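You operate a simulated robot arm through the tools that you are given. There is no shell and no other tool. Be economical: measure what you need, move in short steps, check, and stop when the job is done.

Carry out the task below with a simulated robot arm. There is one attempt and no reset: what you move stays moved.

Task
Fill the grey starter pot with soil and tamp it firm.
Fine: three fills in the carriage; use the small tamper and put it back; the pot stays in the carriage at LOAD; leave the other starter pots empty.
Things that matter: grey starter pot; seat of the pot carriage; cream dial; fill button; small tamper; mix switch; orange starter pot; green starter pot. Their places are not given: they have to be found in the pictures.

Only the result counts: the job must be done as asked and must still hold three seconds after the hand-in. Knocking over, shifting, dropping, spilling or breaking anything else fails it.

Robot
A 7-joint arm with a two-finger parallel gripper, fixed in place. Base frame: the origin is at the foot of the arm, x ahead of it, y to its left, z up; the work surface is at about z = 0. Readings come in mm, degrees, newtons and seconds.
With the tool pointing down near the work surface it reaches from about 220 to 580 mm from the base axis. Its first joint turns from -66.0 to 66.0 degrees. Payload 2.5 kg.
Tool frame: the origin (TCP) lies between the finger pads and is the grasp point; the fingertips stand 23 mm ahead of it; z points along the fingers, y is the line along which they close. The gripper opens to 94 mm. The fingers are 38 mm wide and 10 mm thick; the gripper's body (54 by 96 mm) begins 39 mm behind the TCP.
Orientation is that of the tool frame in the base frame, as a unit quaternion [w, x, y, z]. With the fingers straight down and closing along the base's y, the tool's x points along the base's -x, its y along +y and its z along -z.

Tools
- The arm moves only by the tool play_rows. Its argument "deltas" is a list of rows, each a list of 6 numbers: the shift along the tool's x, y, z in units of 150 mm (1.0 is 150 mm), then the turn, a rotation vector about the tool's x, y, z in units of 90 degrees (1.0 is 90 degrees). In form: [[x, y, z, rx, ry, rz], ...]. A call has 1 to 10 rows; each row is the pose to reach, as a shift and turn from the pose commanded when the call began, along the tool's axes at that moment. "claw" is the gripper command, from -1 (shut) to 1 (fully open), values between in proportion, set as the call begins (left out, the last holds). A call with a number of a shift or a turn outside -1 to 1 is refused whole. A row lasts 0.2 s, in which the tool goes at most 50 mm and 8.6 degrees; a call with a longer step from one row to the next is refused whole, and so is a gripper value outside its range. A pose out of reach is approached as far as the arm can. The call stops where the force on the tool passes 90 N (or 10 N more than at its start, if that is more) or the arm is blocked; 0.2 s more then pass. Each finger travels about 108 mm/s and halts on what it meets, pressing with about 42 N; the grip force reading is that of the motor and also rises with nothing between the fingers. The clock runs only during rows and for 0.2 s after the last one: add rows that repeat a pose to give the fingers time. The reply holds the time, the measured pose of the TCP, the force on the tool along the base axes, the opening and the grip force, in the units named above and with some noise.
- Cameras (640 x 400 px; columns grow to the right, rows downward): "scene" is fixed at [117.3, -402.3, 554.3]; the picture's right is [0.86, -0.51, 0.00], its down [-0.24, -0.41, -0.88] and it looks along [0.45, 0.76, -0.48] (base axes); focal length 332 px, centre (320, 200). "wrist" rides on the gripper at [-39, 0, -44] in the tool frame; the picture's right is [0.00, -1.00, 0.00], its down [0.97, 0.00, -0.24] and it looks along [0.24, 0.00, 0.97] (tool axes); focal length 218 px, centre (320, 200).
- grab_frame(camera): a new picture of that camera. No time passes.
- pixel_to_xyz(camera, pixels): for up to 12 pixels [column, row] of the newest picture of that camera ("zoom" is the newest enlarged one), the place [x, y, z] in the base frame of the surface seen there, good to about 2 mm. No time passes.
- close_up(camera, box): a new picture of the part [left, top, right, bottom] of that camera's present view, enlarged. No time passes.
- sign_off(): hands the job in; it is judged then, once.

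Keep the steps short. Do not move on a guess: measure, check each grasp and each placing, and mend mistakes. In all there are 80 turns and 34 pictures (those below and enlarged ones count). Leave the gripper open and the arm clear of the work at the hand-in unless told otherwise, and finish with a single line.

The tools are called by a JSON object that holds its "api" and its "payload". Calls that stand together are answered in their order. play_rows: Moves the arm, as the interface text tells. Its arguments: {"type":"object","properties":{"deltas":{"type":"array"},"claw":{"type":"number"}},"required":["deltas"]} The other tools are called the same way: grab_frame (camera) takes a picture; pixel_to_xyz (camera, pixels) gives the place of the surface under pixels of a picture; close_up (camera, box) takes an enlarged picture of a part of a camera's view; sign_off () hands the job in.

At the start:

```text
time_s: 0.0
tcp_pos: [368.7, 133.6, 415.5]
orientation: [0.0, 0.0, 1.0, 0.0]
ft_force: [-1.1, -0.1, 0.4]
width: 94.1
gripper_force: 0.0
```

scene: 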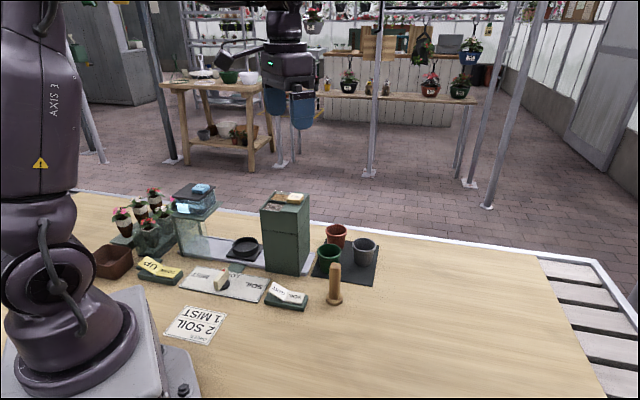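
wrist: 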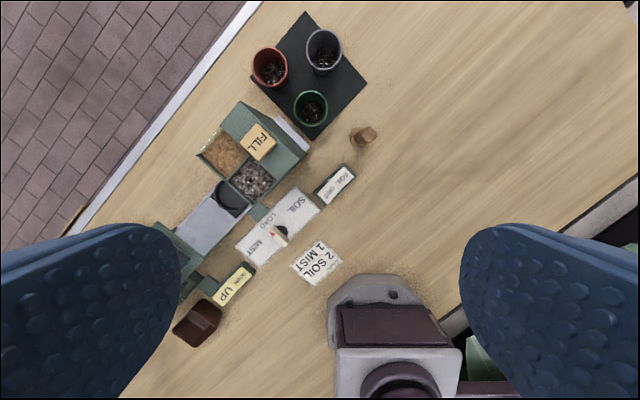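

I see a filling machine, a sign "2 SOIL 1 MIST", a card with a slider, and three pots on a black mat. I'll enlarge both views first.

{"api": "close_up", "payload": {"camera": "scene", "box": [90, 170, 250, 270]}}

{"api": "close_up", "payload": {"camera": "scene", "box": [230, 180, 390, 320]}}

{"api": "close_up", "payload": {"camera": "wrist", "box": [150, 80, 390, 350]}}

```text
4.00 times, centred on (170, 220) of scene
```

zoom: 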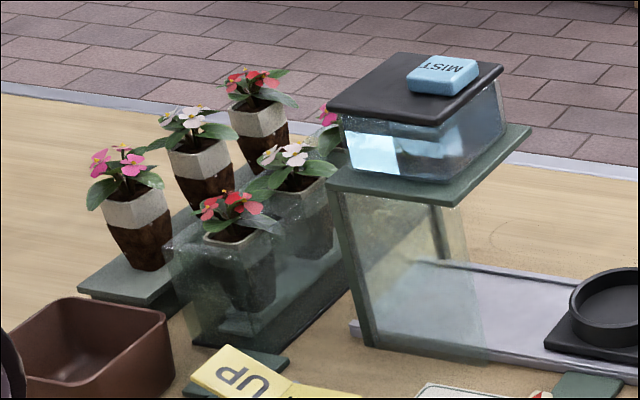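

```text
2.86 times, centred on (310, 250) of scene
```

zoom: 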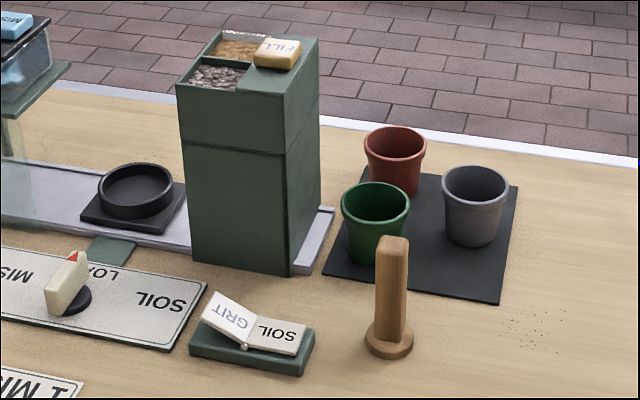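

```text
1.48 times, centred on (270, 215) of wrist
```

zoom: 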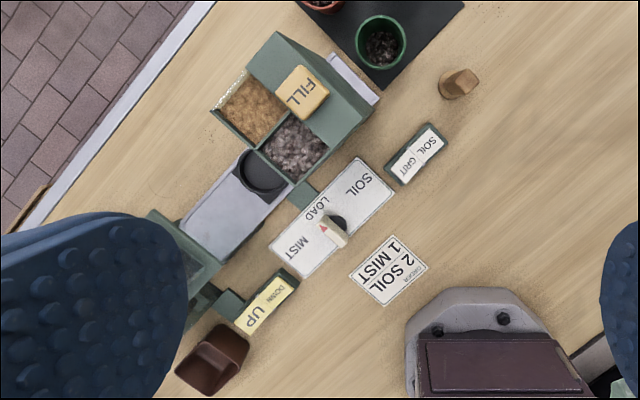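

I see MIST/LOAD/SOIL dial, a GRIT/SOIL rocker, an UP/DOWN rocker, the FILL button, the seat and the tamper. Now I'll measure their places.

{"api": "pixel_to_xyz", "payload": {"camera": "zoom", "pixels": [[302, 93], [333, 231], [340, 238], [325, 222], [448, 92], [465, 80], [262, 172], [428, 143], [405, 168], [255, 318], [375, 190], [280, 245]]}}

{"api": "pixel_to_xyz", "payload": {"camera": "wrist", "pixels": [[324, 30], [307, 48], [341, 48], [324, 66], [324, 50], [270, 67], [311, 107], [305, 12], [367, 73], [230, 192], [285, 132], [300, 145]]}}

{"api": "pixel_to_xyz", "payload": {"camera": "scene", "pixels": [[353, 243], [376, 243], [364, 239], [364, 247], [364, 262], [335, 266], [336, 300], [335, 280], [246, 248], [238, 243], [254, 243], [225, 275]]}}

```text
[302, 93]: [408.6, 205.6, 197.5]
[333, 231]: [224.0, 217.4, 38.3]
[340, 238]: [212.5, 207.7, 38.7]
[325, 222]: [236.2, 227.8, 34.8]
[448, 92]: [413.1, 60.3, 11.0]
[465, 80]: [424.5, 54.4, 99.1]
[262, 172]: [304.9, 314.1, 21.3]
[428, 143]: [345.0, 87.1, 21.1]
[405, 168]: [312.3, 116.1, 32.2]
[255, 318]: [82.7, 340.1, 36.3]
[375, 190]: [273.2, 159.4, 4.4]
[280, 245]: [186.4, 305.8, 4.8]
```

```text
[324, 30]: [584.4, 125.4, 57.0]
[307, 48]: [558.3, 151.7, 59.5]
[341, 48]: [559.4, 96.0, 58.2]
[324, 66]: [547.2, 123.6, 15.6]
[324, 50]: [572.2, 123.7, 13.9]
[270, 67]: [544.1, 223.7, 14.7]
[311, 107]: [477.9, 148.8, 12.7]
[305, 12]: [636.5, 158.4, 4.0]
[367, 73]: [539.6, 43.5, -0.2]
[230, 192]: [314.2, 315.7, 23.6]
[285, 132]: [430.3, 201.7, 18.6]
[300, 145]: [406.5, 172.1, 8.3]
```

```text
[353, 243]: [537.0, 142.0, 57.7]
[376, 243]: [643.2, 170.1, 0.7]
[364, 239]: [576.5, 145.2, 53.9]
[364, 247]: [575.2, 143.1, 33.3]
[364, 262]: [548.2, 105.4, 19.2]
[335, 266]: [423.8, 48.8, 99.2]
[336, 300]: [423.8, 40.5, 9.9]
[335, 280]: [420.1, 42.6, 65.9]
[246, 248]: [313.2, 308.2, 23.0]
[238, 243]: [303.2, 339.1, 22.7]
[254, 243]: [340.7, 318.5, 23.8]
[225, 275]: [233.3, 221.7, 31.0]
```

Heights agree well. Now I'll enlarge the dial, switch and card to read the states.

{"api": "close_up", "payload": {"camera": "scene", "box": [130, 250, 320, 350]}}

{"api": "close_up", "payload": {"camera": "wrist", "box": [210, 160, 370, 300]}}

```text
3.37 times, centred on (225, 300) of scene
```

zoom: 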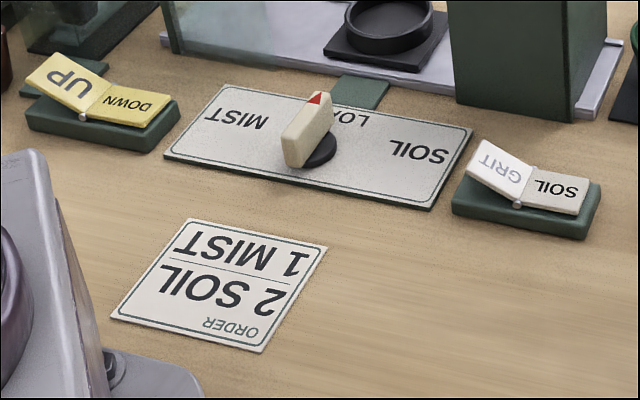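

```text
2.86 times, centred on (290, 230) of wrist
```

zoom: 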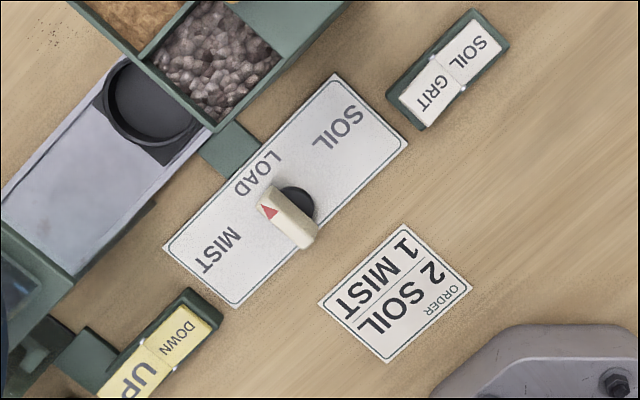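

The order card says 2 soil/1 mist, but the task asks for three fills, so I follow the task. The SOIL half of the mix switch is lower (pressed), the dial points at LOAD. Measuring geometry of card, knob and seat.

{"api": "pixel_to_xyz", "payload": {"camera": "zoom", "pixels": [[335, 75], [405, 145], [166, 248], [236, 305], [263, 195], [312, 238], [288, 216], [308, 200], [340, 128], [215, 250], [258, 172], [290, 190]]}}

{"api": "pixel_to_xyz", "payload": {"camera": "zoom", "pixels": [[107, 100], [190, 118], [150, 140], [150, 95], [165, 160], [95, 98], [470, 45], [430, 95], [467, 85], [215, 128], [20, 190], [75, 270]]}}

{"api": "pixel_to_xyz", "payload": {"camera": "scene", "pixels": [[232, 248], [260, 248], [246, 238], [246, 257], [246, 246], [290, 196], [282, 199], [298, 199], [262, 208], [310, 208], [285, 192], [275, 205]]}}

```text
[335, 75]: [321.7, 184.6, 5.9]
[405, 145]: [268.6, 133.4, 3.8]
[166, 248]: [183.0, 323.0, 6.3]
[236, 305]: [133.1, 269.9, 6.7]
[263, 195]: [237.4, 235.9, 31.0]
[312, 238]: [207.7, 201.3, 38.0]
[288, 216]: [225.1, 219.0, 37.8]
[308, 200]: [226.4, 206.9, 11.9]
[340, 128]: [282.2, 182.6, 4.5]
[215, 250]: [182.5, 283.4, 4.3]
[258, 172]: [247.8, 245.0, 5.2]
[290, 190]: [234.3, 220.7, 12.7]
```

```text
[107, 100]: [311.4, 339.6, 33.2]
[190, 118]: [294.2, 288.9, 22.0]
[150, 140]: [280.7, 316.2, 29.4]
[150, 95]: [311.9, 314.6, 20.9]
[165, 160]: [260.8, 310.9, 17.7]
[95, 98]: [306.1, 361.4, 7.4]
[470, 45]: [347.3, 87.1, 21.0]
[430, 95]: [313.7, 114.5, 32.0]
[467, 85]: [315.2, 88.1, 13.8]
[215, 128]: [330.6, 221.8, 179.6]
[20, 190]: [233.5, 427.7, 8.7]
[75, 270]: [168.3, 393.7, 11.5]
```

```text
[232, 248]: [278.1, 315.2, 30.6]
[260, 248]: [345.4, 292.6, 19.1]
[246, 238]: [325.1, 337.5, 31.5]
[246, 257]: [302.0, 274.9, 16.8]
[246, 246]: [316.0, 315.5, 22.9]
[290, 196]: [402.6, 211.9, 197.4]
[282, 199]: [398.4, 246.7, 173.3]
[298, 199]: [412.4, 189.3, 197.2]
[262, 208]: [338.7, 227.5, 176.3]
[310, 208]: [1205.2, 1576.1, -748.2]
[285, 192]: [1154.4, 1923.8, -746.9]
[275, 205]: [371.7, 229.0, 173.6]
```

The machine axis lies at 45° to the base (MIST to SOIL along [0.71,-0.71]). I'll move above the seat at about z 300 for a precise look.

{"api": "play_rows", "payload": {"deltas": [[0.1, 0.16, 0.14, 0, 0, 0], [0.2, 0.32, 0.28, 0, 0, 0], [0.3, 0.48, 0.42, 0, 0, 0], [0.4, 0.64, 0.56, 0, 0, 0], [0.5, 0.8, 0.7, 0, 0, 0], [0.5, 0.8, 0.7, 0, 0, 0]], "claw": 1}}

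{"api": "grab_frame", "payload": {"camera": "wrist"}}

```text
time_s: 1.4
tcp_pos: [292.5, 251.2, 308.8]
orientation: [0.0, 0.0, 1.0, 0.0]
ft_force: [-1.4, -0.1, -0.1]
width: 93.8
gripper_force: 0.1
```

```text
26 pictures are left
```

wrist: 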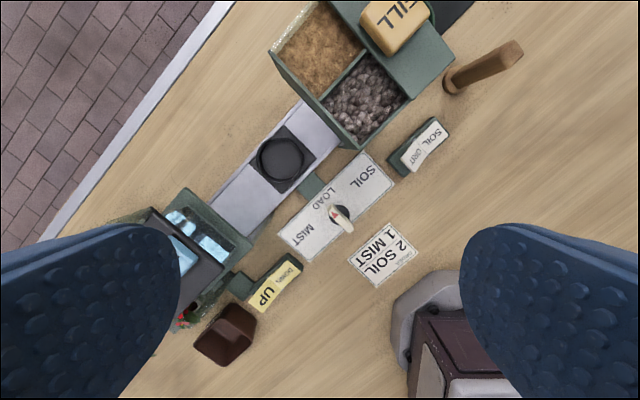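

The seat ring is at pixel (281,159) and the knob at (341,218). I'll enlarge that region and measure.

{"api": "close_up", "payload": {"camera": "wrist", "box": [230, 110, 390, 250]}}

```text
2.86 times, centred on (310, 180) of wrist
```

zoom: 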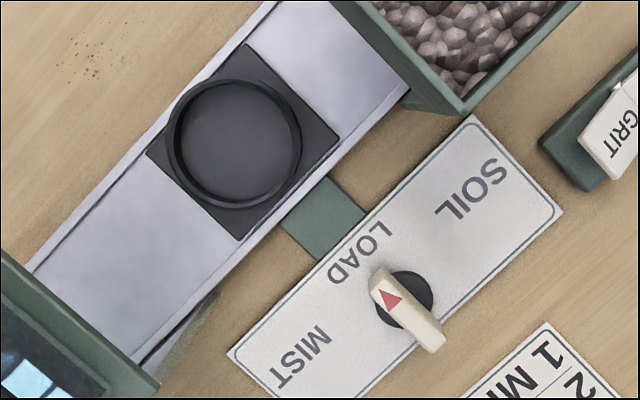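

{"api": "pixel_to_xyz", "payload": {"camera": "zoom", "pixels": [[237, 142], [173, 142], [298, 142], [237, 82], [237, 205], [245, 46], [338, 140], [240, 237], [150, 153], [410, 285], [425, 310], [390, 320]]}}

{"api": "pixel_to_xyz", "payload": {"camera": "zoom", "pixels": [[374, 275], [440, 345], [422, 342], [440, 328], [378, 288], [390, 268], [408, 308], [325, 215], [360, 255], [472, 185], [302, 355], [370, 242]]}}

```text
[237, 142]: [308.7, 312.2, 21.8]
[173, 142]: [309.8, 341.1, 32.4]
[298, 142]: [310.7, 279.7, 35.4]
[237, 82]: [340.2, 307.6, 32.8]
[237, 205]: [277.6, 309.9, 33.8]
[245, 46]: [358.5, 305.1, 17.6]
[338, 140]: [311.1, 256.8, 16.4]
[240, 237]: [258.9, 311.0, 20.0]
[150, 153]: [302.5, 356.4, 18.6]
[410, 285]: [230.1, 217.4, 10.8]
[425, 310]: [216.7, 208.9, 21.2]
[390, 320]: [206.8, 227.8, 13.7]
```

```text
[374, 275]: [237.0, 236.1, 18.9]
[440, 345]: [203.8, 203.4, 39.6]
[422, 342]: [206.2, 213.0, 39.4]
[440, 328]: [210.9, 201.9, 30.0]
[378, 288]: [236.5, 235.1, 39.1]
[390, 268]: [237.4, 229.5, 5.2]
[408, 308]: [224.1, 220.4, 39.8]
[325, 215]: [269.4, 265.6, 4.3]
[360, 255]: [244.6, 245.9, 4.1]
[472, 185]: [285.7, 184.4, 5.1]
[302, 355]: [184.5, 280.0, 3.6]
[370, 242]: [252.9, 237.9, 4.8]
```

Seat centre ≈ (308.5, 309), ring radius 31, floor z 22; knob axis ≈ (222.5, 220.5), top z 39.5. Now travel high to above the grey pot (558, 124).

{"api": "play_rows", "payload": {"deltas": [[-0.2, -0.173, 0, 0, 0, 0], [-0.4, -0.346, 0, 0, 0, 0], [-0.6, -0.518, 0, 0, 0, 0], [-0.8, -0.691, 0, 0, 0, 0], [-1.0, -0.864, 0, 0, 0, 0]]}}

{"api": "play_rows", "payload": {"deltas": [[-0.25, 0, 0, 0, 0, 0], [-0.5, 0, 0.1, 0, 0, 0], [-0.7, 0, 0.3, 0, 0, 0], [-0.7, 0, 0.6, 0, 0, 0], [-0.7, 0, 0.9, 0, 0, 0], [-0.7, 0, 0.9, 0, 0, 0]]}}

{"api": "grab_frame", "payload": {"camera": "wrist"}}

```text
time_s: 2.6
tcp_pos: [444.8, 121.6, 311.7]
orientation: [0.0, 0.0, 1.0, 0.0]
ft_force: [-0.7, 0.2, -0.6]
width: 94.1
gripper_force: 0.0
```

```text
time_s: 4.0
tcp_pos: [548.6, 125.7, 177.5]
orientation: [0.0, -0.001, 1.0, 0.001]
ft_force: [0.2, -0.5, 0.4]
width: 93.8
gripper_force: 0.2
```

```text
24 pictures are left
```

wrist: 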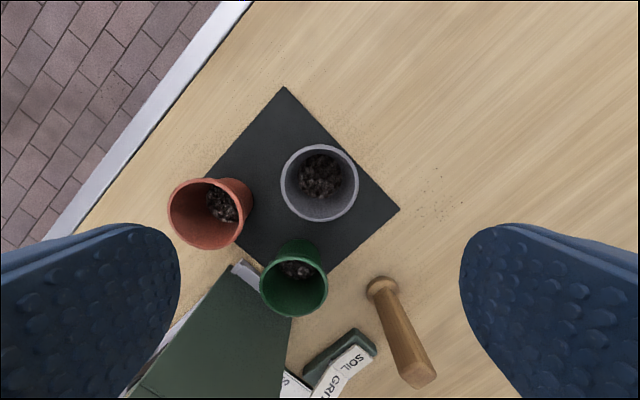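

I see the grey pot (320,183), orange (210,213) and green (294,285). Measuring rims.

{"api": "pixel_to_xyz", "payload": {"camera": "wrist", "pixels": [[283, 182], [356, 182], [320, 147], [320, 219], [320, 178], [170, 213], [245, 195], [212, 247], [263, 290], [325, 285], [294, 316], [294, 258]]}}

```text
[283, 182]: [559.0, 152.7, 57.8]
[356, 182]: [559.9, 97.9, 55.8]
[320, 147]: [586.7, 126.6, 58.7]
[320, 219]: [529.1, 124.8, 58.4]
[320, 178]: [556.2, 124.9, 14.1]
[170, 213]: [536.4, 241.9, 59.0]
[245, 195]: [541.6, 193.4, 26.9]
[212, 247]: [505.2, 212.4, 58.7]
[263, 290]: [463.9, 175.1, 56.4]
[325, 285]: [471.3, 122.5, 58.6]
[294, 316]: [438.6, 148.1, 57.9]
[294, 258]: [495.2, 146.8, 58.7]
```

Grey pot centre (558, 125), rim radius 28.5, top z 58. I narrow the opening to ~70 (orange pot is close), then descend to z 50.

{"api": "play_rows", "payload": {"deltas": [[-0.063, 0.007, 0, 0, 0, 0], [-0.063, 0.007, 0.2, 0, 0, 0], [-0.063, 0.007, 0.4, 0, 0, 0], [-0.063, 0.007, 0.55, 0, 0, 0], [-0.063, 0.007, 0.7, 0, 0, 0], [-0.063, 0.007, 0.837, 0, 0, 0], [-0.063, 0.007, 0.837, 0, 0, 0]], "claw": 0.5}}

{"api": "play_rows", "payload": {"deltas": [[0, 0, 0, 0, 0, 0], [0, 0, 0, 0, 0, 0], [0, 0, 0, 0, 0, 0]], "claw": -0.1}}

```text
time_s: 5.6
tcp_pos: [557.7, 122.7, 50.1]
orientation: [0.001, 0.0, 1.0, 0.0]
ft_force: [0.2, 0.1, 0.1]
width: 70.3
gripper_force: 0.1
```

```text
time_s: 6.4
tcp_pos: [556.2, 124.2, 50.3]
orientation: [0.0, -0.001, 1.0, 0.0]
ft_force: [0.2, 1.2, 0.9]
width: 57.9
gripper_force: 42.5
```

Grip holds at 57.9 mm with 42 N. Lifting straight up, then high over the hopper.

{"api": "play_rows", "payload": {"deltas": [[0, 0, -0.1, 0, 0, 0], [0, 0, -0.3, 0, 0, 0], [0, 0, -0.5, 0, 0, 0], [0, 0, -0.7, 0, 0, 0], [0, 0, -0.9, 0, 0, 0]]}}

{"api": "play_rows", "payload": {"deltas": [[0.1, 0, -0.2, 0, 0, 0], [0.2, 0, -0.4, 0, 0, 0], [0.3, 0, -0.6, 0, 0, 0], [0.4, 0, -0.85, 0, 0, 0]]}}

{"api": "grab_frame", "payload": {"camera": "scene"}}

```text
time_s: 7.6
tcp_pos: [557.8, 124.5, 185.4]
orientation: [-0.001, 0.0, 1.0, 0.0]
ft_force: [0.1, -0.1, -0.6]
width: 57.9
gripper_force: 42.0
```

```text
time_s: 8.6
tcp_pos: [499.2, 123.8, 313.1]
orientation: [0.001, 0.0, 1.0, 0.0]
ft_force: [0.0, -0.8, -0.7]
width: 57.6
gripper_force: 42.0
```

```text
23 pictures are left
```

scene: 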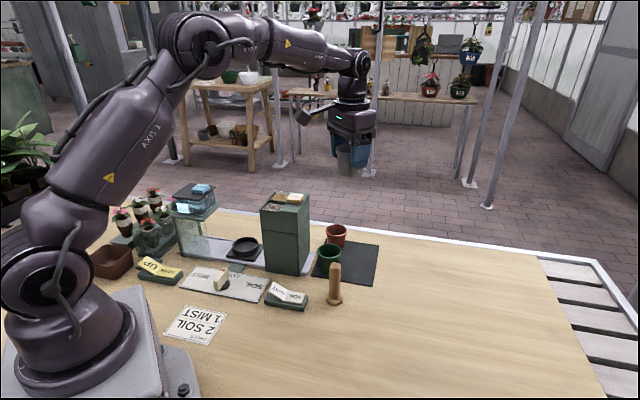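

Pot is held, in the air. Checking the mist frame's near edge while I travel to above the seat.

{"api": "pixel_to_xyz", "payload": {"camera": "scene", "pixels": [[216, 204], [205, 215], [176, 212], [200, 198], [213, 258]]}}

{"api": "play_rows", "payload": {"deltas": [[0.21, 0.204, 0, 0, 0, 0], [0.421, 0.409, 0, 0, 0, 0], [0.632, 0.613, 0, 0, 0, 0]]}}

{"api": "play_rows", "payload": {"deltas": [[0.21, 0.204, 0, 0, 0, 0], [0.421, 0.409, 0, 0, 0, 0], [0.632, 0.614, 0, 0, 0, 0], [0.632, 0.614, 0.2, 0, 0, 0], [0.632, 0.614, 0.4, 0, 0, 0]]}}

{"api": "grab_frame", "payload": {"camera": "scene"}}

```text
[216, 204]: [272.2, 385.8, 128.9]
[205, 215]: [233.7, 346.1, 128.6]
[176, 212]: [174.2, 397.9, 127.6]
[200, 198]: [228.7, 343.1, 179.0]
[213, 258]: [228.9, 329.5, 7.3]
```

```text
time_s: 9.4
tcp_pos: [400.2, 216.4, 313.7]
orientation: [0.0, -0.001, 1.0, 0.0]
ft_force: [0.1, -0.6, 0.1]
width: 57.6
gripper_force: 41.9
```

```text
time_s: 10.6
tcp_pos: [306.6, 311.5, 253.4]
orientation: [0.0, 0.0, 1.0, 0.001]
ft_force: [0.5, -0.1, 0.0]
width: 57.7
gripper_force: 41.8
```

```text
22 pictures are left
```

scene: 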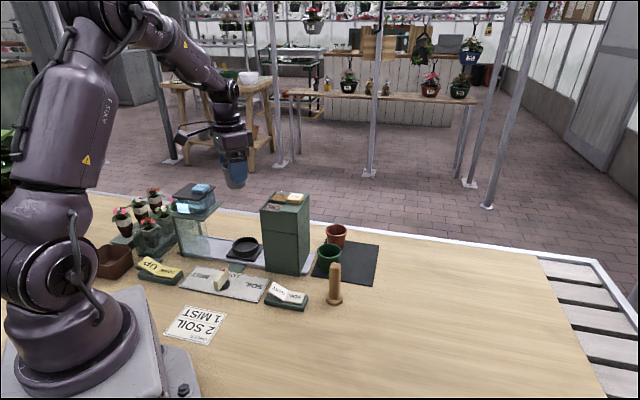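

I want to check the part protruding left of the hand (190,130) against the mist tank before descending.

{"api": "close_up", "payload": {"camera": "scene", "box": [150, 60, 310, 280]}}

{"api": "pixel_to_xyz", "payload": {"camera": "scene", "pixels": [[180, 138], [195, 137], [200, 127], [178, 130], [210, 122], [222, 160], [247, 155], [235, 150], [228, 100], [235, 184]]}}

```text
1.82 times, centred on (230, 170) of scene
```

zoom: 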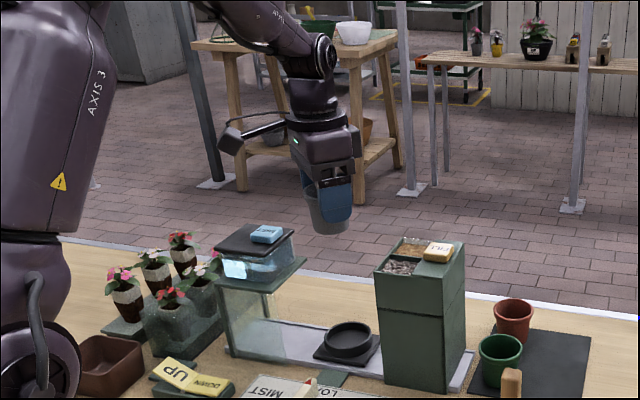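

```text
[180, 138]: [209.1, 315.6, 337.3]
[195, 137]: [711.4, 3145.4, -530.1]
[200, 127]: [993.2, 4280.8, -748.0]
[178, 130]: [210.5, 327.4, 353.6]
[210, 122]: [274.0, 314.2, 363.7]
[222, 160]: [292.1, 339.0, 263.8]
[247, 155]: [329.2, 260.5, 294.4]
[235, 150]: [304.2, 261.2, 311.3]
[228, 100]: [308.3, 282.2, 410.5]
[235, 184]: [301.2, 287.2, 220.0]
```

The protrusion extends ~100 mm along tool +x, ~80 above the TCP. I'll turn the hand 45° so it points over the dial (away from tank and hopper).

{"api": "play_rows", "payload": {"deltas": [[0, 0, 0, 0, 0, -0.09], [0, 0, 0, 0, 0, -0.18], [0, 0, 0, 0, 0, -0.27], [0, 0, 0, 0, 0, -0.36], [0, 0, 0, 0, 0, -0.44], [0, 0, 0, 0, 0, -0.5], [0, 0, 0, 0, 0, -0.5]]}}

{"api": "play_rows", "payload": {"deltas": [[0, 0, 0.2, 0, 0, 0], [0, 0, 0.4, 0, 0, 0], [0, 0, 0.6, 0, 0, 0], [0, 0, 0.8, 0, 0, 0], [0, 0, 1.0, 0, 0, 0], [0, 0, 1.0, 0, 0, 0]]}}

{"api": "close_up", "payload": {"camera": "scene", "box": [165, 130, 325, 280]}}

```text
time_s: 12.2
tcp_pos: [308.7, 309.0, 252.3]
orientation: [0.0, -0.383, 0.924, 0.0]
ft_force: [-0.1, 0.1, -1.1]
width: 57.8
gripper_force: 42.1
```

```text
time_s: 13.6
tcp_pos: [308.8, 308.5, 103.3]
orientation: [0.0, -0.382, 0.924, 0.0]
ft_force: [0.6, 0.0, -0.1]
width: 57.3
gripper_force: 41.6
```

```text
2.67 times, centred on (245, 205) of scene
```

zoom: 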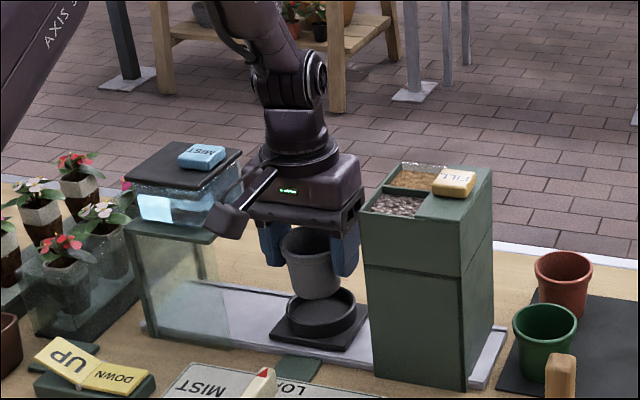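

Pot hangs over the seat, clear on both sides. Lowering to just above the floor.

{"api": "play_rows", "payload": {"deltas": [[0, 0, 0.07, 0, 0, 0], [0, 0, 0.14, 0, 0, 0], [0, 0, 0.2, 0, 0, 0], [0, 0, 0.2, 0, 0, 0]]}}

{"api": "play_rows", "payload": {"deltas": [[0, 0, 0.01, 0, 0, 0], [0, 0, 0.02, 0, 0, 0], [0, 0, 0.02, 0, 0, 0]]}}

{"api": "close_up", "payload": {"camera": "scene", "box": [165, 180, 325, 280]}}

```text
time_s: 14.6
tcp_pos: [308.3, 307.4, 72.5]
orientation: [0.0, -0.382, 0.924, 0.0]
ft_force: [0.6, 0.3, -0.6]
width: 57.5
gripper_force: 42.0
```

```text
time_s: 15.4
tcp_pos: [307.6, 309.1, 70.2]
orientation: [-0.001, -0.383, 0.924, -0.001]
ft_force: [-0.1, 0.2, -0.4]
width: 57.5
gripper_force: 41.9
```

```text
4.00 times, centred on (245, 230) of scene
```

zoom: 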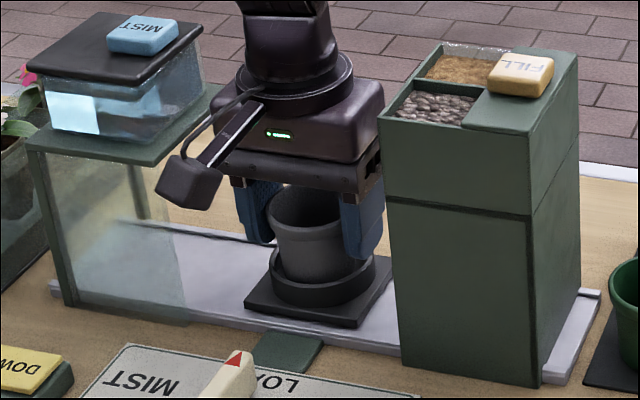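

Pot is within the ring, no contact force yet. Lowering a millimetre at a time until it touches.

{"api": "play_rows", "payload": {"deltas": [[0, 0, 0.007, 0, 0, 0], [0, 0, 0.014, 0, 0, 0], [0, 0, 0.014, 0, 0, 0]]}}

{"api": "play_rows", "payload": {"deltas": [[0, 0, 0.007, 0, 0, 0], [0, 0, 0.014, 0, 0, 0], [0, 0, 0.014, 0, 0, 0]]}}

```text
time_s: 16.2
tcp_pos: [308.9, 308.6, 68.3]
orientation: [0.001, -0.383, 0.924, 0.0]
ft_force: [-4.4, -3.6, 19.0]
width: 57.6
gripper_force: 41.8
```

```text
time_s: 17.0
tcp_pos: [308.7, 308.9, 67.3]
orientation: [0.001, -0.383, 0.924, 0.001]
ft_force: [-0.3, 1.2, 26.7]
width: 57.3
gripper_force: 42.0
```

Contact (27 N up): pot sits on the floor. Opening to ~73 mm and rising.

{"api": "play_rows", "payload": {"deltas": [[0, 0, 0, 0, 0, 0], [0, 0, 0, 0, 0, 0], [0, 0, -0.15, 0, 0, 0], [0, 0, -0.4, 0, 0, 0], [0, 0, -0.7, 0, 0, 0], [0, 0, -1.0, 0, 0, 0]], "claw": 0.55}}

{"api": "grab_frame", "payload": {"camera": "wrist"}}

```text
time_s: 18.4
tcp_pos: [308.0, 309.8, 216.0]
orientation: [0.0, -0.382, 0.924, 0.0]
ft_force: [0.0, 0.2, 0.3]
width: 72.7
gripper_force: 0.0
```

```text
18 pictures are left
```

wrist: 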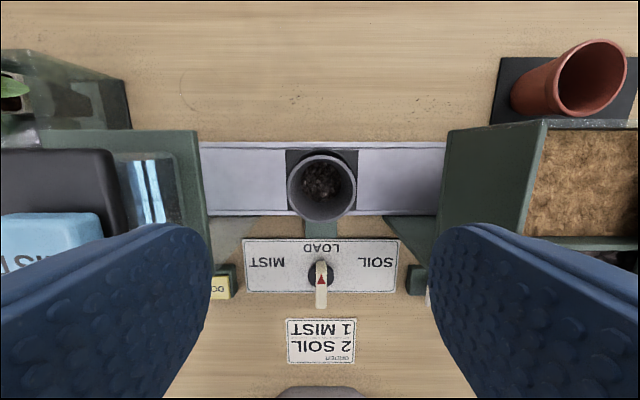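

Pot sits centred in the seat. Checking its rim is level, and moving over the knob.

{"api": "pixel_to_xyz", "payload": {"camera": "wrist", "pixels": [[289, 188], [354, 188], [321, 156], [321, 219], [320, 260], [320, 303]]}}

{"api": "play_rows", "payload": {"deltas": [[0.28, -0.004, 0, 0, 0, 0], [0.56, -0.008, 0, 0, 0, 0], [0.823, -0.012, 0, 0, 0, 0], [0.823, -0.012, 0.3, 0, 0, 0], [0.823, -0.012, 0.6, 0, 0, 0], [0.823, -0.012, 0.6, 0, 0, 0]], "claw": -0.3}}

{"api": "grab_frame", "payload": {"camera": "wrist"}}

```text
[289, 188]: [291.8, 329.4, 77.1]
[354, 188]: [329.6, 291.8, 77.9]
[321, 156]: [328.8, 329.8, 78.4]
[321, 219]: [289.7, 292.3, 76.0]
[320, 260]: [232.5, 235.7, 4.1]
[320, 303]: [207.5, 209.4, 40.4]
```

```text
time_s: 19.8
tcp_pos: [221.5, 219.5, 125.2]
orientation: [-0.001, -0.382, 0.924, 0.0]
ft_force: [0.9, 0.1, -0.1]
width: 32.8
gripper_force: 0.0
```

```text
17 pictures are left
```

wrist: 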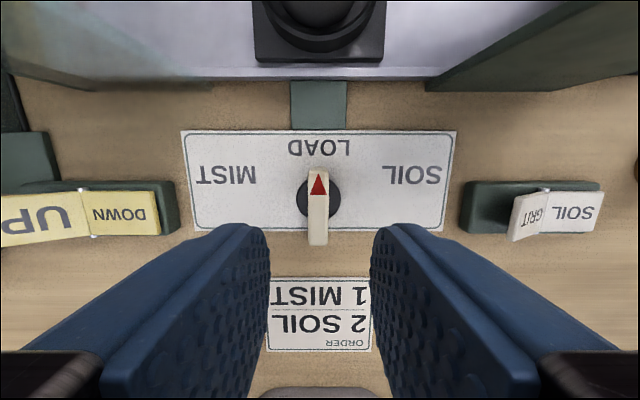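

The knob is at (319,205) between the fingers. Measuring exact ends.

{"api": "pixel_to_xyz", "payload": {"camera": "wrist", "pixels": [[318, 172], [318, 220], [318, 240], [308, 205], [328, 205], [302, 198], [337, 198], [415, 175], [226, 175], [575, 212], [525, 218], [548, 185]]}}

```text
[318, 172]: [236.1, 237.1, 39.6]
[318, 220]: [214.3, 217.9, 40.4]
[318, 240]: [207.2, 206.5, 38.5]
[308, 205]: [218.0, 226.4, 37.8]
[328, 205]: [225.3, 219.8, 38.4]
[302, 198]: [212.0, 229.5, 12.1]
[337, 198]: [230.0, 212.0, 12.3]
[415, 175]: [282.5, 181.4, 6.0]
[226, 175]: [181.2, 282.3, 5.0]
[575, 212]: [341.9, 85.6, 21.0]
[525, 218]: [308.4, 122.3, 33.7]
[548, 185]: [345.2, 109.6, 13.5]
```

Knob axis ≈ (221.5, 221.5). Descending to z 44 and closing on the bar.

{"api": "play_rows", "payload": {"deltas": [[0, 0.01, 0.2, 0, 0, 0], [0, 0.01, 0.4, 0, 0, 0], [0, 0.01, 0.542, 0, 0, 0], [0, 0.01, 0.542, 0, 0, 0]]}}

{"api": "play_rows", "payload": {"deltas": [[0, 0, 0, 0, 0, 0], [0, 0, 0, 0, 0, 0]], "claw": -0.85}}

```text
time_s: 20.8
tcp_pos: [223.0, 220.3, 45.2]
orientation: [0.0, -0.383, 0.924, -0.001]
ft_force: [0.2, 0.3, -0.2]
width: 32.9
gripper_force: 0.0
```

```text
time_s: 21.4
tcp_pos: [222.0, 221.7, 46.3]
orientation: [0.0, -0.384, 0.924, 0.0]
ft_force: [-3.1, 5.4, -9.1]
width: 13.0
gripper_force: 45.1
```

Bar gripped (13 mm). Turning it clockwise (seen from above) toward SOIL, 60° first.

{"api": "play_rows", "payload": {"deltas": [[0, 0, 0, 0, 0, 0.085], [0, 0, 0, 0, 0, 0.17], [0, 0, 0, 0, 0, 0.255], [0, 0, 0, 0, 0, 0.34], [0, 0, 0, 0, 0, 0.425], [0, 0, 0, 0, 0, 0.51], [0, 0, 0, 0, 0, 0.595], [0, 0, 0, 0, 0, 0.667], [0, 0, 0, 0, 0, 0.667]]}}

{"api": "close_up", "payload": {"camera": "scene", "box": [165, 180, 325, 310]}}

```text
time_s: 23.4
tcp_pos: [221.9, 220.4, 43.8]
orientation: [0.001, 0.132, 0.991, 0.0]
ft_force: [-2.7, -10.4, 37.0]
width: 13.0
gripper_force: 45.2
```

```text
3.08 times, centred on (245, 245) of scene
```

zoom: 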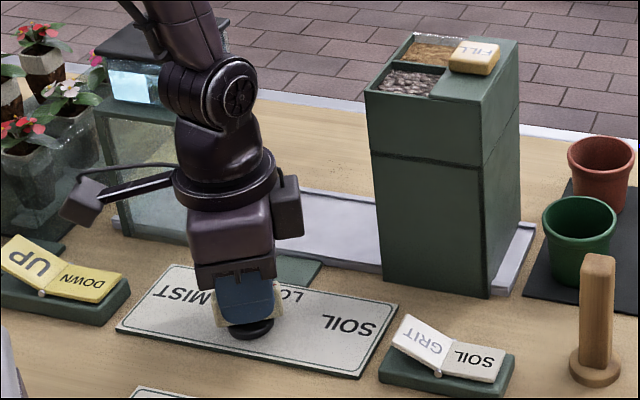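

The seat has left the LOAD spot and gone into the hopper. Releasing the knob and rising to look.

{"api": "play_rows", "payload": {"deltas": [[0, 0, 0, 0, 0, 0], [0, 0, 0, 0, 0, 0], [0, 0, -0.3, 0, 0, 0], [0, 0, -0.6, 0, 0, 0], [0, 0, -0.6, 0, 0, 0]], "claw": -0.2}}

{"api": "grab_frame", "payload": {"camera": "wrist"}}

```text
time_s: 24.6
tcp_pos: [223.1, 220.6, 133.6]
orientation: [0.0, 0.132, 0.991, 0.0]
ft_force: [-0.1, 0.1, 0.0]
width: 37.4
gripper_force: 0.1
```

```text
15 pictures are left
```

wrist: 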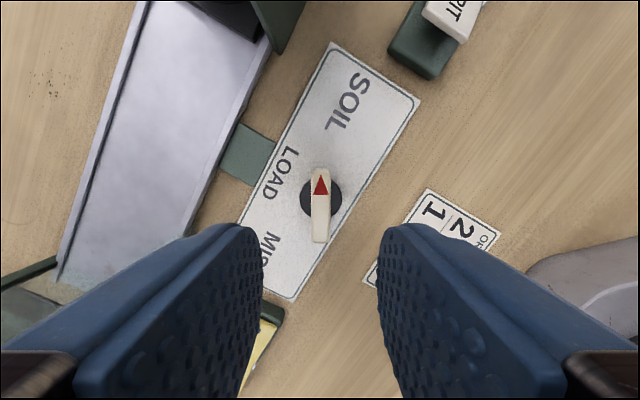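

The pointer stands ~14° short of the SOIL label and a corner of the carriage still peeks out at (230,15). Re-gripping to turn further.

{"api": "play_rows", "payload": {"deltas": [[0, 0, 0.3, 0, 0, 0], [0, 0, 0.59, 0, 0, 0], [0, 0, 0.59, 0, 0, 0]]}}

{"api": "play_rows", "payload": {"deltas": [[0, 0, 0, 0, 0, 0], [0, 0, 0, 0, 0, 0], [0, 0, 0, 0, 0, 0.055], [0, 0, 0, 0, 0, 0.11], [0, 0, 0, 0, 0, 0.165], [0, 0, 0, 0, 0, 0.165]], "claw": -0.85}}

{"api": "play_rows", "payload": {"deltas": [[0, 0, 0, 0, 0, 0], [0, 0, 0, 0, 0, 0], [0, 0, -0.3, 0, 0, 0], [0, 0, -0.6, 0, 0, 0], [0, 0, -0.6, 0, 0, 0]], "claw": -0.2}}

{"api": "grab_frame", "payload": {"camera": "wrist"}}

```text
time_s: 25.4
tcp_pos: [220.6, 219.9, 44.0]
orientation: [0.0, 0.131, 0.991, 0.0]
ft_force: [0.0, -0.9, 0.7]
width: 37.8
gripper_force: 0.1
```

```text
time_s: 26.8
tcp_pos: [220.8, 221.5, 45.6]
orientation: [0.0, 0.255, 0.967, 0.0]
ft_force: [-0.8, 16.7, -15.5]
width: 22.5
gripper_force: 44.8
```

```text
time_s: 28.0
tcp_pos: [221.0, 218.5, 137.4]
orientation: [0.0, 0.258, 0.966, 0.0]
ft_force: [-0.6, -0.2, -0.3]
width: 37.6
gripper_force: 0.1
```

```text
14 pictures are left
```

wrist: 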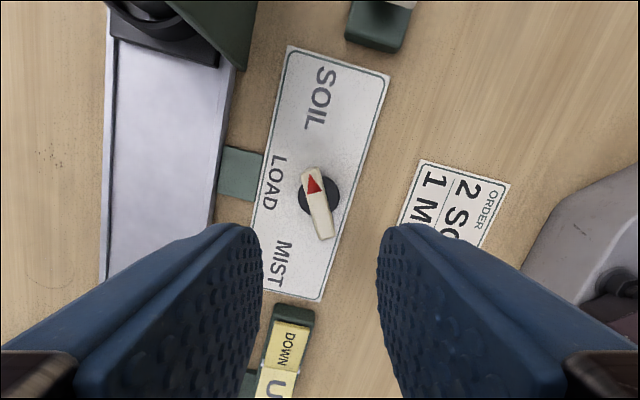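

The knob met its stop at 60° (the bar ended skewed in the fingers, so it's at the SOIL stop). Checking the carriage's place.

{"api": "pixel_to_xyz", "payload": {"camera": "wrist", "pixels": [[115, 40], [215, 65], [160, 20], [312, 172], [325, 235], [319, 200], [180, 8], [200, 5]]}}

{"api": "close_up", "payload": {"camera": "scene", "box": [190, 180, 350, 310]}}

```text
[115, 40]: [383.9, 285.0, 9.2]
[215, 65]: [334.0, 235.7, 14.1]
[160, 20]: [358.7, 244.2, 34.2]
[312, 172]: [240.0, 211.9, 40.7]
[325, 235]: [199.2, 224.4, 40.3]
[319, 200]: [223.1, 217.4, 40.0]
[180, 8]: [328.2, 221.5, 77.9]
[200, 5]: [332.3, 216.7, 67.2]
```

```text
3.08 times, centred on (270, 245) of scene
```

zoom: 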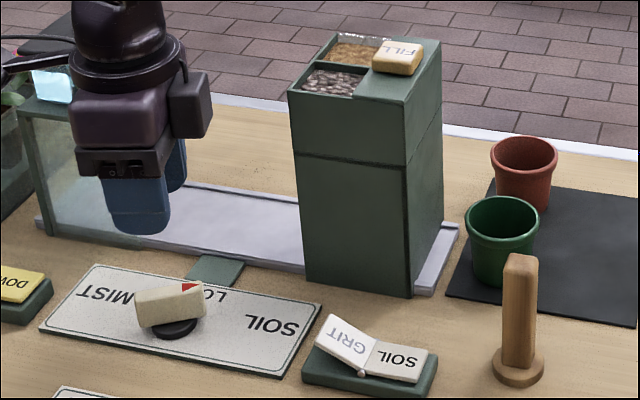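

Carriage moved 107 mm into the hopper and the dial sits at its SOIL stop; the mix switch still shows SOIL pressed. Measuring the FILL button.

{"api": "pixel_to_xyz", "payload": {"camera": "zoom", "pixels": [[383, 40], [398, 50], [420, 43], [375, 58], [413, 67], [390, 55], [405, 60], [340, 95], [430, 40], [430, 70], [345, 330], [400, 362]]}}

```text
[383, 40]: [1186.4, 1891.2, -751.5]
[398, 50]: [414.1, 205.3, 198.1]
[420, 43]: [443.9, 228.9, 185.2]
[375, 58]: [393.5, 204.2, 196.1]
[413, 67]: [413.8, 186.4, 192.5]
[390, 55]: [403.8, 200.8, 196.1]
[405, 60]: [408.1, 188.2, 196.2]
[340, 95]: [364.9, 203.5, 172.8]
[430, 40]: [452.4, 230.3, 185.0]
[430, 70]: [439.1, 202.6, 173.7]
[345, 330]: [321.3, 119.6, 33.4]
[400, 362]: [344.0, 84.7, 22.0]
```

FILL top is at z ≈197, centre ≈ (409, 205). Shutting fingers, rising, squaring the hand, travelling above it.

{"api": "play_rows", "payload": {"deltas": [[0, 0, -0.25, 0, 0, -0.083], [0, 0, -0.5, 0, 0, -0.166], [0, 0, -0.75, 0, 0, -0.25], [0, 0, -1.0, 0, 0, -0.333], [0, 0, -1.0, 0, 0, -0.333]], "claw": -1}}

{"api": "play_rows", "payload": {"deltas": [[-0.25, -0.025, 0, 0, 0, 0], [-0.5, -0.05, 0, 0, 0, 0], [-0.75, -0.08, 0, 0, 0, 0], [-1.0, -0.11, 0, 0, 0, 0], [-1.0, -0.11, 0, 0, 0, 0]]}}

{"api": "grab_frame", "payload": {"camera": "wrist"}}

```text
time_s: 29.2
tcp_pos: [220.3, 218.9, 287.6]
orientation: [0.0, -0.001, 1.0, -0.001]
ft_force: [0.6, -0.2, 0.0]
width: 0.2
gripper_force: 42.2
```

```text
time_s: 30.4
tcp_pos: [372.1, 203.7, 285.6]
orientation: [0.001, 0.0, 1.0, 0.0]
ft_force: [0.0, 0.1, 0.4]
width: 0.0
gripper_force: 41.8
```

```text
12 pictures are left
```

wrist: 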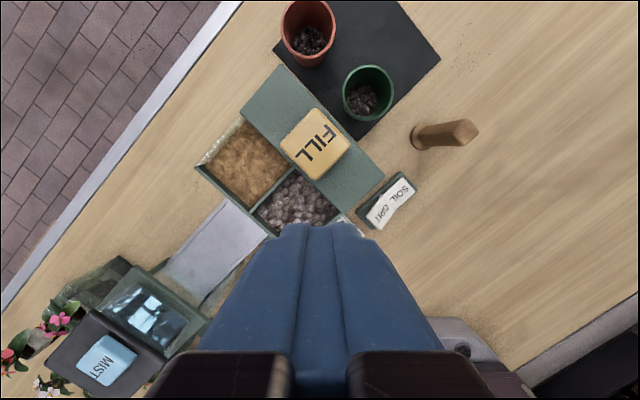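

{"api": "pixel_to_xyz", "payload": {"camera": "wrist", "pixels": [[315, 144], [315, 112], [346, 145], [284, 142], [318, 178], [275, 90], [360, 180], [442, 133], [470, 128], [415, 138], [462, 122], [462, 140]]}}

```text
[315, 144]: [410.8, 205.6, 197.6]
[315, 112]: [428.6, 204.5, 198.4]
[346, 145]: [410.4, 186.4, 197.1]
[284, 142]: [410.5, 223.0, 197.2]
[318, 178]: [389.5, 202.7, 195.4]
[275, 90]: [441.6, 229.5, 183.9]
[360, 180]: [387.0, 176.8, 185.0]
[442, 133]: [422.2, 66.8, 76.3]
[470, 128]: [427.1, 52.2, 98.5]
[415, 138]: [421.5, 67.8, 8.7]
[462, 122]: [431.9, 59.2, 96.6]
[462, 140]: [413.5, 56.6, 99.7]
```

Button centre (409.5, 204.5), top 197.5, plate 185. Going to just above (TCP z 228).

{"api": "play_rows", "payload": {"deltas": [[-0.253, -0.003, 0, 0, 0, 0], [-0.253, -0.003, 0.2, 0, 0, 0], [-0.253, -0.003, 0.383, 0, 0, 0], [-0.253, -0.003, 0.383, 0, 0, 0]]}}

{"api": "play_rows", "payload": {"deltas": [[0, 0, 0.04, 0, 0, 0], [0, 0, 0.06, 0, 0, 0], [0, 0, 0.067, 0, 0, 0]]}}

```text
time_s: 31.4
tcp_pos: [408.8, 202.3, 228.4]
orientation: [0.0, -0.001, 1.0, 0.0]
ft_force: [-0.7, -1.1, -0.8]
width: 0.0
gripper_force: 41.9
```

```text
time_s: 32.2
tcp_pos: [409.3, 202.1, 218.1]
orientation: [0.0, 0.0, 1.0, 0.001]
ft_force: [0.3, -0.2, 0.4]
width: 0.1
gripper_force: 42.3
```

No force yet; pressing further in small steps.

{"api": "play_rows", "payload": {"deltas": [[0, 0, 0.01, 0, 0, 0], [0, 0, 0.02, 0, 0, 0], [0, 0, 0.02, 0, 0, 0]]}}

{"api": "play_rows", "payload": {"deltas": [[0, 0, 0.01, 0, 0, 0], [0, 0, 0.02, 0, 0, 0], [0, 0, 0.02, 0, 0, 0]]}}

```text
time_s: 33.0
tcp_pos: [409.0, 203.6, 215.4]
orientation: [-0.001, -0.001, 1.0, 0.0]
ft_force: [1.1, 0.0, 2.0]
width: 0.0
gripper_force: 42.0
```

```text
time_s: 33.8
tcp_pos: [409.1, 203.3, 212.9]
orientation: [-0.001, 0.0, 1.0, -0.001]
ft_force: [-2.3, -0.3, 5.4]
width: 0.0
gripper_force: 41.5
```

A light spring (5 N). Pressing on to find the bottom stop.

{"api": "play_rows", "payload": {"deltas": [[0, 0, 0.01, 0, 0, 0], [0, 0, 0.02, 0, 0, 0], [0, 0, 0.02, 0, 0, 0]]}}

{"api": "close_up", "payload": {"camera": "scene", "box": [230, 150, 350, 230]}}

```text
time_s: 34.6
tcp_pos: [410.2, 204.3, 210.7]
orientation: [0.001, -0.001, 1.0, 0.0]
ft_force: [-6.1, -4.0, 21.6]
width: 0.3
gripper_force: 42.1
```

```text
5.00 times, centred on (290, 190) of scene
```

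zoom: 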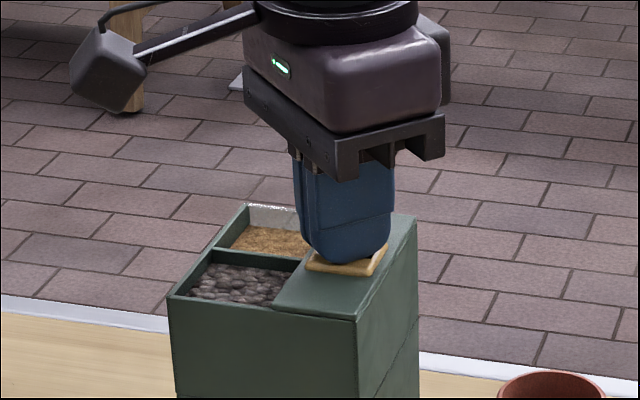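

The button is at its bottom (21 N): press one. Releasing fully and waiting a little.

{"api": "play_rows", "payload": {"deltas": [[0, 0, -0.06, 0, 0, 0], [0, 0, -0.127, 0, 0, 0], [0, 0, -0.127, 0, 0, 0], [0, 0, -0.127, 0, 0, 0], [0, 0, -0.127, 0, 0, 0], [0, 0, -0.127, 0, 0, 0], [0, 0, -0.127, 0, 0, 0], [0, 0, -0.127, 0, 0, 0], [0, 0, -0.127, 0, 0, 0], [0, 0, -0.127, 0, 0, 0]]}}

{"api": "close_up", "payload": {"camera": "scene", "box": [230, 150, 350, 290]}}

```text
time_s: 36.8
tcp_pos: [408.9, 205.3, 228.9]
orientation: [0.001, -0.001, 1.0, -0.001]
ft_force: [-0.1, -0.1, -0.5]
width: 0.0
gripper_force: 42.3
```

```text
2.86 times, centred on (290, 220) of scene
```

zoom: 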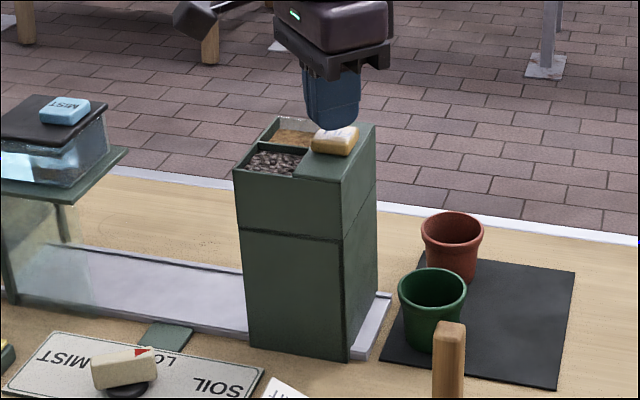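

Button sprang back. Second and third presses the same way.

{"api": "play_rows", "payload": {"deltas": [[0, 0, 0.06, 0, 0, 0], [0, 0, 0.1, 0, 0, 0], [0, 0, 0.127, 0, 0, 0], [0, 0, 0.127, 0, 0, 0], [0, 0, 0.127, 0, 0, 0]]}}

{"api": "play_rows", "payload": {"deltas": [[0, 0, -0.06, 0, 0, 0], [0, 0, -0.127, 0, 0, 0], [0, 0, -0.127, 0, 0, 0], [0, 0, -0.127, 0, 0, 0], [0, 0, -0.127, 0, 0, 0], [0, 0, -0.127, 0, 0, 0], [0, 0, -0.127, 0, 0, 0], [0, 0, -0.127, 0, 0, 0], [0, 0, -0.127, 0, 0, 0], [0, 0, -0.127, 0, 0, 0]]}}

{"api": "play_rows", "payload": {"deltas": [[0, 0, 0.06, 0, 0, 0], [0, 0, 0.1, 0, 0, 0], [0, 0, 0.127, 0, 0, 0], [0, 0, 0.127, 0, 0, 0], [0, 0, 0.127, 0, 0, 0]]}}

{"api": "play_rows", "payload": {"deltas": [[0, 0, -0.1, 0, 0, 0], [0, 0, -0.3, 0, 0, 0], [0, 0, -0.5, 0, 0, 0], [0, 0, -0.5, 0, 0, 0], [0, 0, -0.5, 0, 0, 0], [0, 0, -0.5, 0, 0, 0], [0, 0, -0.5, 0, 0, 0], [0, 0, -0.5, 0, 0, 0]]}}

```text
time_s: 38.0
tcp_pos: [408.7, 204.6, 210.3]
orientation: [0.0, 0.0, 1.0, 0.001]
ft_force: [-3.0, -1.5, 18.2]
width: 0.0
gripper_force: 42.4
```

```text
time_s: 40.2
tcp_pos: [409.2, 204.3, 229.4]
orientation: [-0.001, -0.002, 1.0, 0.0]
ft_force: [0.2, 0.1, 0.3]
width: 0.3
gripper_force: 41.8
```

```text
time_s: 41.4
tcp_pos: [408.8, 204.4, 210.8]
orientation: [0.001, -0.001, 1.0, 0.001]
ft_force: [-5.2, -3.1, 20.8]
width: 0.0
gripper_force: 41.9
```

```text
time_s: 43.2
tcp_pos: [409.1, 204.0, 285.3]
orientation: [-0.001, -0.001, 1.0, 0.0]
ft_force: [1.1, -0.4, 0.2]
width: 0.1
gripper_force: 41.8
```

Three full presses done. Returning to the knob, aligned with its bar (15° yaw), fingers half open.

{"api": "play_rows", "payload": {"deltas": [[0.25, 0.028, 0, 0, 0, 0], [0.5, 0.056, 0, 0, 0, 0], [0.75, 0.085, 0, 0, 0, 0], [1.0, 0.113, 0, 0, 0, 0]]}}

{"api": "play_rows", "payload": {"deltas": [[0.253, 0, 0, 0, 0, 0.083], [0.253, 0, 0.2, 0, 0, 0.167], [0.253, 0, 0.5, 0, 0, 0.167], [0.253, 0, 0.8, 0, 0, 0.167], [0.253, 0, 0.993, 0, 0, 0.167], [0.253, 0, 0.993, 0, 0, 0.167]], "claw": -0.2}}

{"api": "play_rows", "payload": {"deltas": [[0, 0, 0.3, 0, 0, 0], [0, 0, 0.6, 0, 0, 0], [0, 0, 0.6, 0, 0, 0]]}}

{"api": "play_rows", "payload": {"deltas": [[0, 0, 0, 0, 0, 0], [0, 0, 0, 0, 0, 0]], "claw": -0.85}}

```text
time_s: 44.2
tcp_pos: [258.1, 220.0, 283.7]
orientation: [0.0, -0.001, 1.0, -0.001]
ft_force: [-0.7, -0.5, 0.3]
width: 0.0
gripper_force: 41.9
```

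```text
time_s: 45.6
tcp_pos: [219.9, 218.9, 135.6]
orientation: [0.0, 0.13, 0.992, 0.0]
ft_force: [0.0, -0.2, 0.6]
width: 37.5
gripper_force: 0.1
```

```text
time_s: 46.4
tcp_pos: [221.1, 220.4, 45.8]
orientation: [0.001, 0.128, 0.992, 0.0]
ft_force: [0.4, -0.5, 0.7]
width: 37.3
gripper_force: 0.2
```

```text
time_s: 47.0
tcp_pos: [221.7, 220.1, 46.0]
orientation: [0.0, 0.13, 0.992, 0.0]
ft_force: [3.0, 4.1, -11.8]
width: 13.1
gripper_force: 44.7
```

Bar gripped squarely (13.1 mm). Turning back 60° to LOAD, then releasing and rising.

{"api": "play_rows", "payload": {"deltas": [[0, 0, 0, 0, 0, -0.085], [0, 0, 0, 0, 0, -0.17], [0, 0, 0, 0, 0, -0.255], [0, 0, 0, 0, 0, -0.34], [0, 0, 0, 0, 0, -0.425], [0, 0, 0, 0, 0, -0.51], [0, 0, 0, 0, 0, -0.595], [0, 0, 0, 0, 0, -0.667], [0, 0, 0, 0, 0, -0.667]]}}

{"api": "play_rows", "payload": {"deltas": [[0, 0, 0, 0, 0, 0], [0, 0, 0, 0, 0, 0], [0, 0, -0.3, 0, 0, 0], [0, 0, -0.6, 0, 0, 0], [0, 0, -1.0, 0, 0, 0], [0, 0, -1.0, 0, 0, 0]], "claw": -0.2}}

{"api": "grab_frame", "payload": {"camera": "wrist"}}

```text
time_s: 49.0
tcp_pos: [221.1, 221.5, 45.7]
orientation: [0.001, -0.386, 0.923, 0.0]
ft_force: [-3.8, -3.2, 48.6]
width: 12.9
gripper_force: 44.9
```

```text
refused: row 5 steps farther than a row can; nothing moved
```

```text
9 pictures are left
```

wrist: 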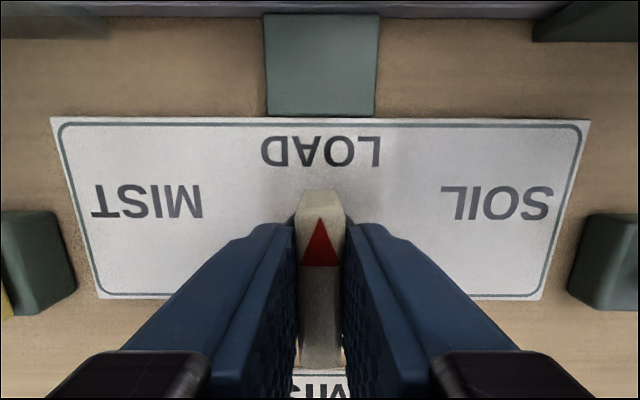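

The pointer is at LOAD. The release call had too long a step; repeating it with shorter ones.

{"api": "play_rows", "payload": {"deltas": [[0, 0, 0, 0, 0, 0], [0, 0, 0, 0, 0, 0], [0, 0, -0.3, 0, 0, 0], [0, 0, -0.6, 0, 0, 0], [0, 0, -0.8, 0, 0, 0], [0, 0, -1.0, 0, 0, 0], [0, 0, -1.0, 0, 0, 0]], "claw": -0.2}}

{"api": "close_up", "payload": {"camera": "wrist", "box": [220, 0, 420, 260]}}

```text
time_s: 50.6
tcp_pos: [219.5, 221.8, 194.3]
orientation: [0.0, -0.384, 0.923, 0.0]
ft_force: [0.5, -0.7, -0.6]
width: 37.5
gripper_force: 0.1
```

```text
1.54 times, centred on (320, 130) of wrist
```

zoom: 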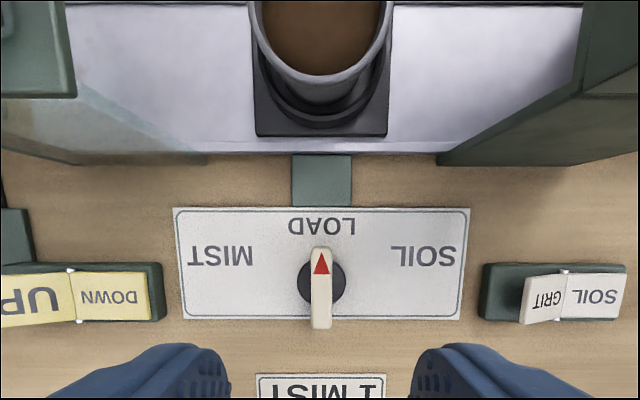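

The pot is back at LOAD with brown soil in it. Measuring the soil level and rim.

{"api": "pixel_to_xyz", "payload": {"camera": "zoom", "pixels": [[320, 25], [290, 20], [350, 20], [320, 50], [320, 80], [256, 20], [386, 20], [320, 5]]}}

```text
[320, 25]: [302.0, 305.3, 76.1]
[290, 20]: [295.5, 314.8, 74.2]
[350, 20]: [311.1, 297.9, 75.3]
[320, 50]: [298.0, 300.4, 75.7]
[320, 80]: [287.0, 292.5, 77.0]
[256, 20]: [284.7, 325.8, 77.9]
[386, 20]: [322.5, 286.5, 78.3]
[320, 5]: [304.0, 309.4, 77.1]
```

Soil reaches z ≈ 75–76, just below the rim. Next the tamper: rise, square the hand, and travel above it.

{"api": "play_rows", "payload": {"deltas": [[0, 0, -0.1, 0, 0, 0.09], [0, 0, -0.2, 0, 0, 0.18], [0, 0, -0.3, 0, 0, 0.27], [0, 0, -0.4, 0, 0, 0.36], [0, 0, -0.4, 0, 0, 0.44], [0, 0, -0.4, 0, 0, 0.5]]}}

{"api": "play_rows", "payload": {"deltas": [[-0.25, -0.25, 0, 0, 0, 0], [-0.45, -0.45, 0, 0, 0, 0], [-0.65, -0.65, 0, 0, 0, 0], [-0.85, -0.85, 0, 0, 0, 0], [-1.0, -1.0, 0, 0, 0, 0]]}}

{"api": "play_rows", "payload": {"deltas": [[-0.17, -0.05, 0, 0, 0, 0], [-0.34, -0.11, 0, 0, 0, 0], [-0.34, -0.11, 0.2, 0, 0, 0], [-0.34, -0.11, 0.4, 0, 0, 0], [-0.34, -0.11, 0.4, 0, 0, 0]], "claw": 0.3}}

{"api": "grab_frame", "payload": {"camera": "wrist"}}

```text
time_s: 52.0
tcp_pos: [220.9, 221.0, 255.2]
orientation: [0.0, 0.0, 1.0, 0.0]
ft_force: [-0.2, -0.4, -0.1]
width: 37.6
gripper_force: 0.0
```

```text
refused: row 1 steps farther than a row can; nothing moved
```

```text
time_s: 53.2
tcp_pos: [272.0, 203.2, 196.0]
orientation: [0.0, -0.001, 1.0, -0.001]
ft_force: [0.0, -0.3, -0.1]
width: 61.0
gripper_force: 0.0
```

```text
7 pictures are left
```

wrist: 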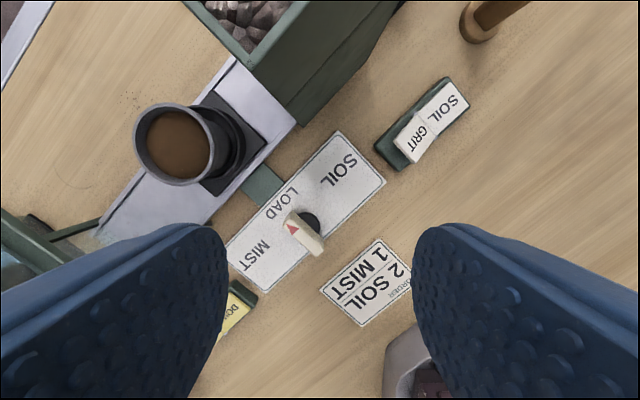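

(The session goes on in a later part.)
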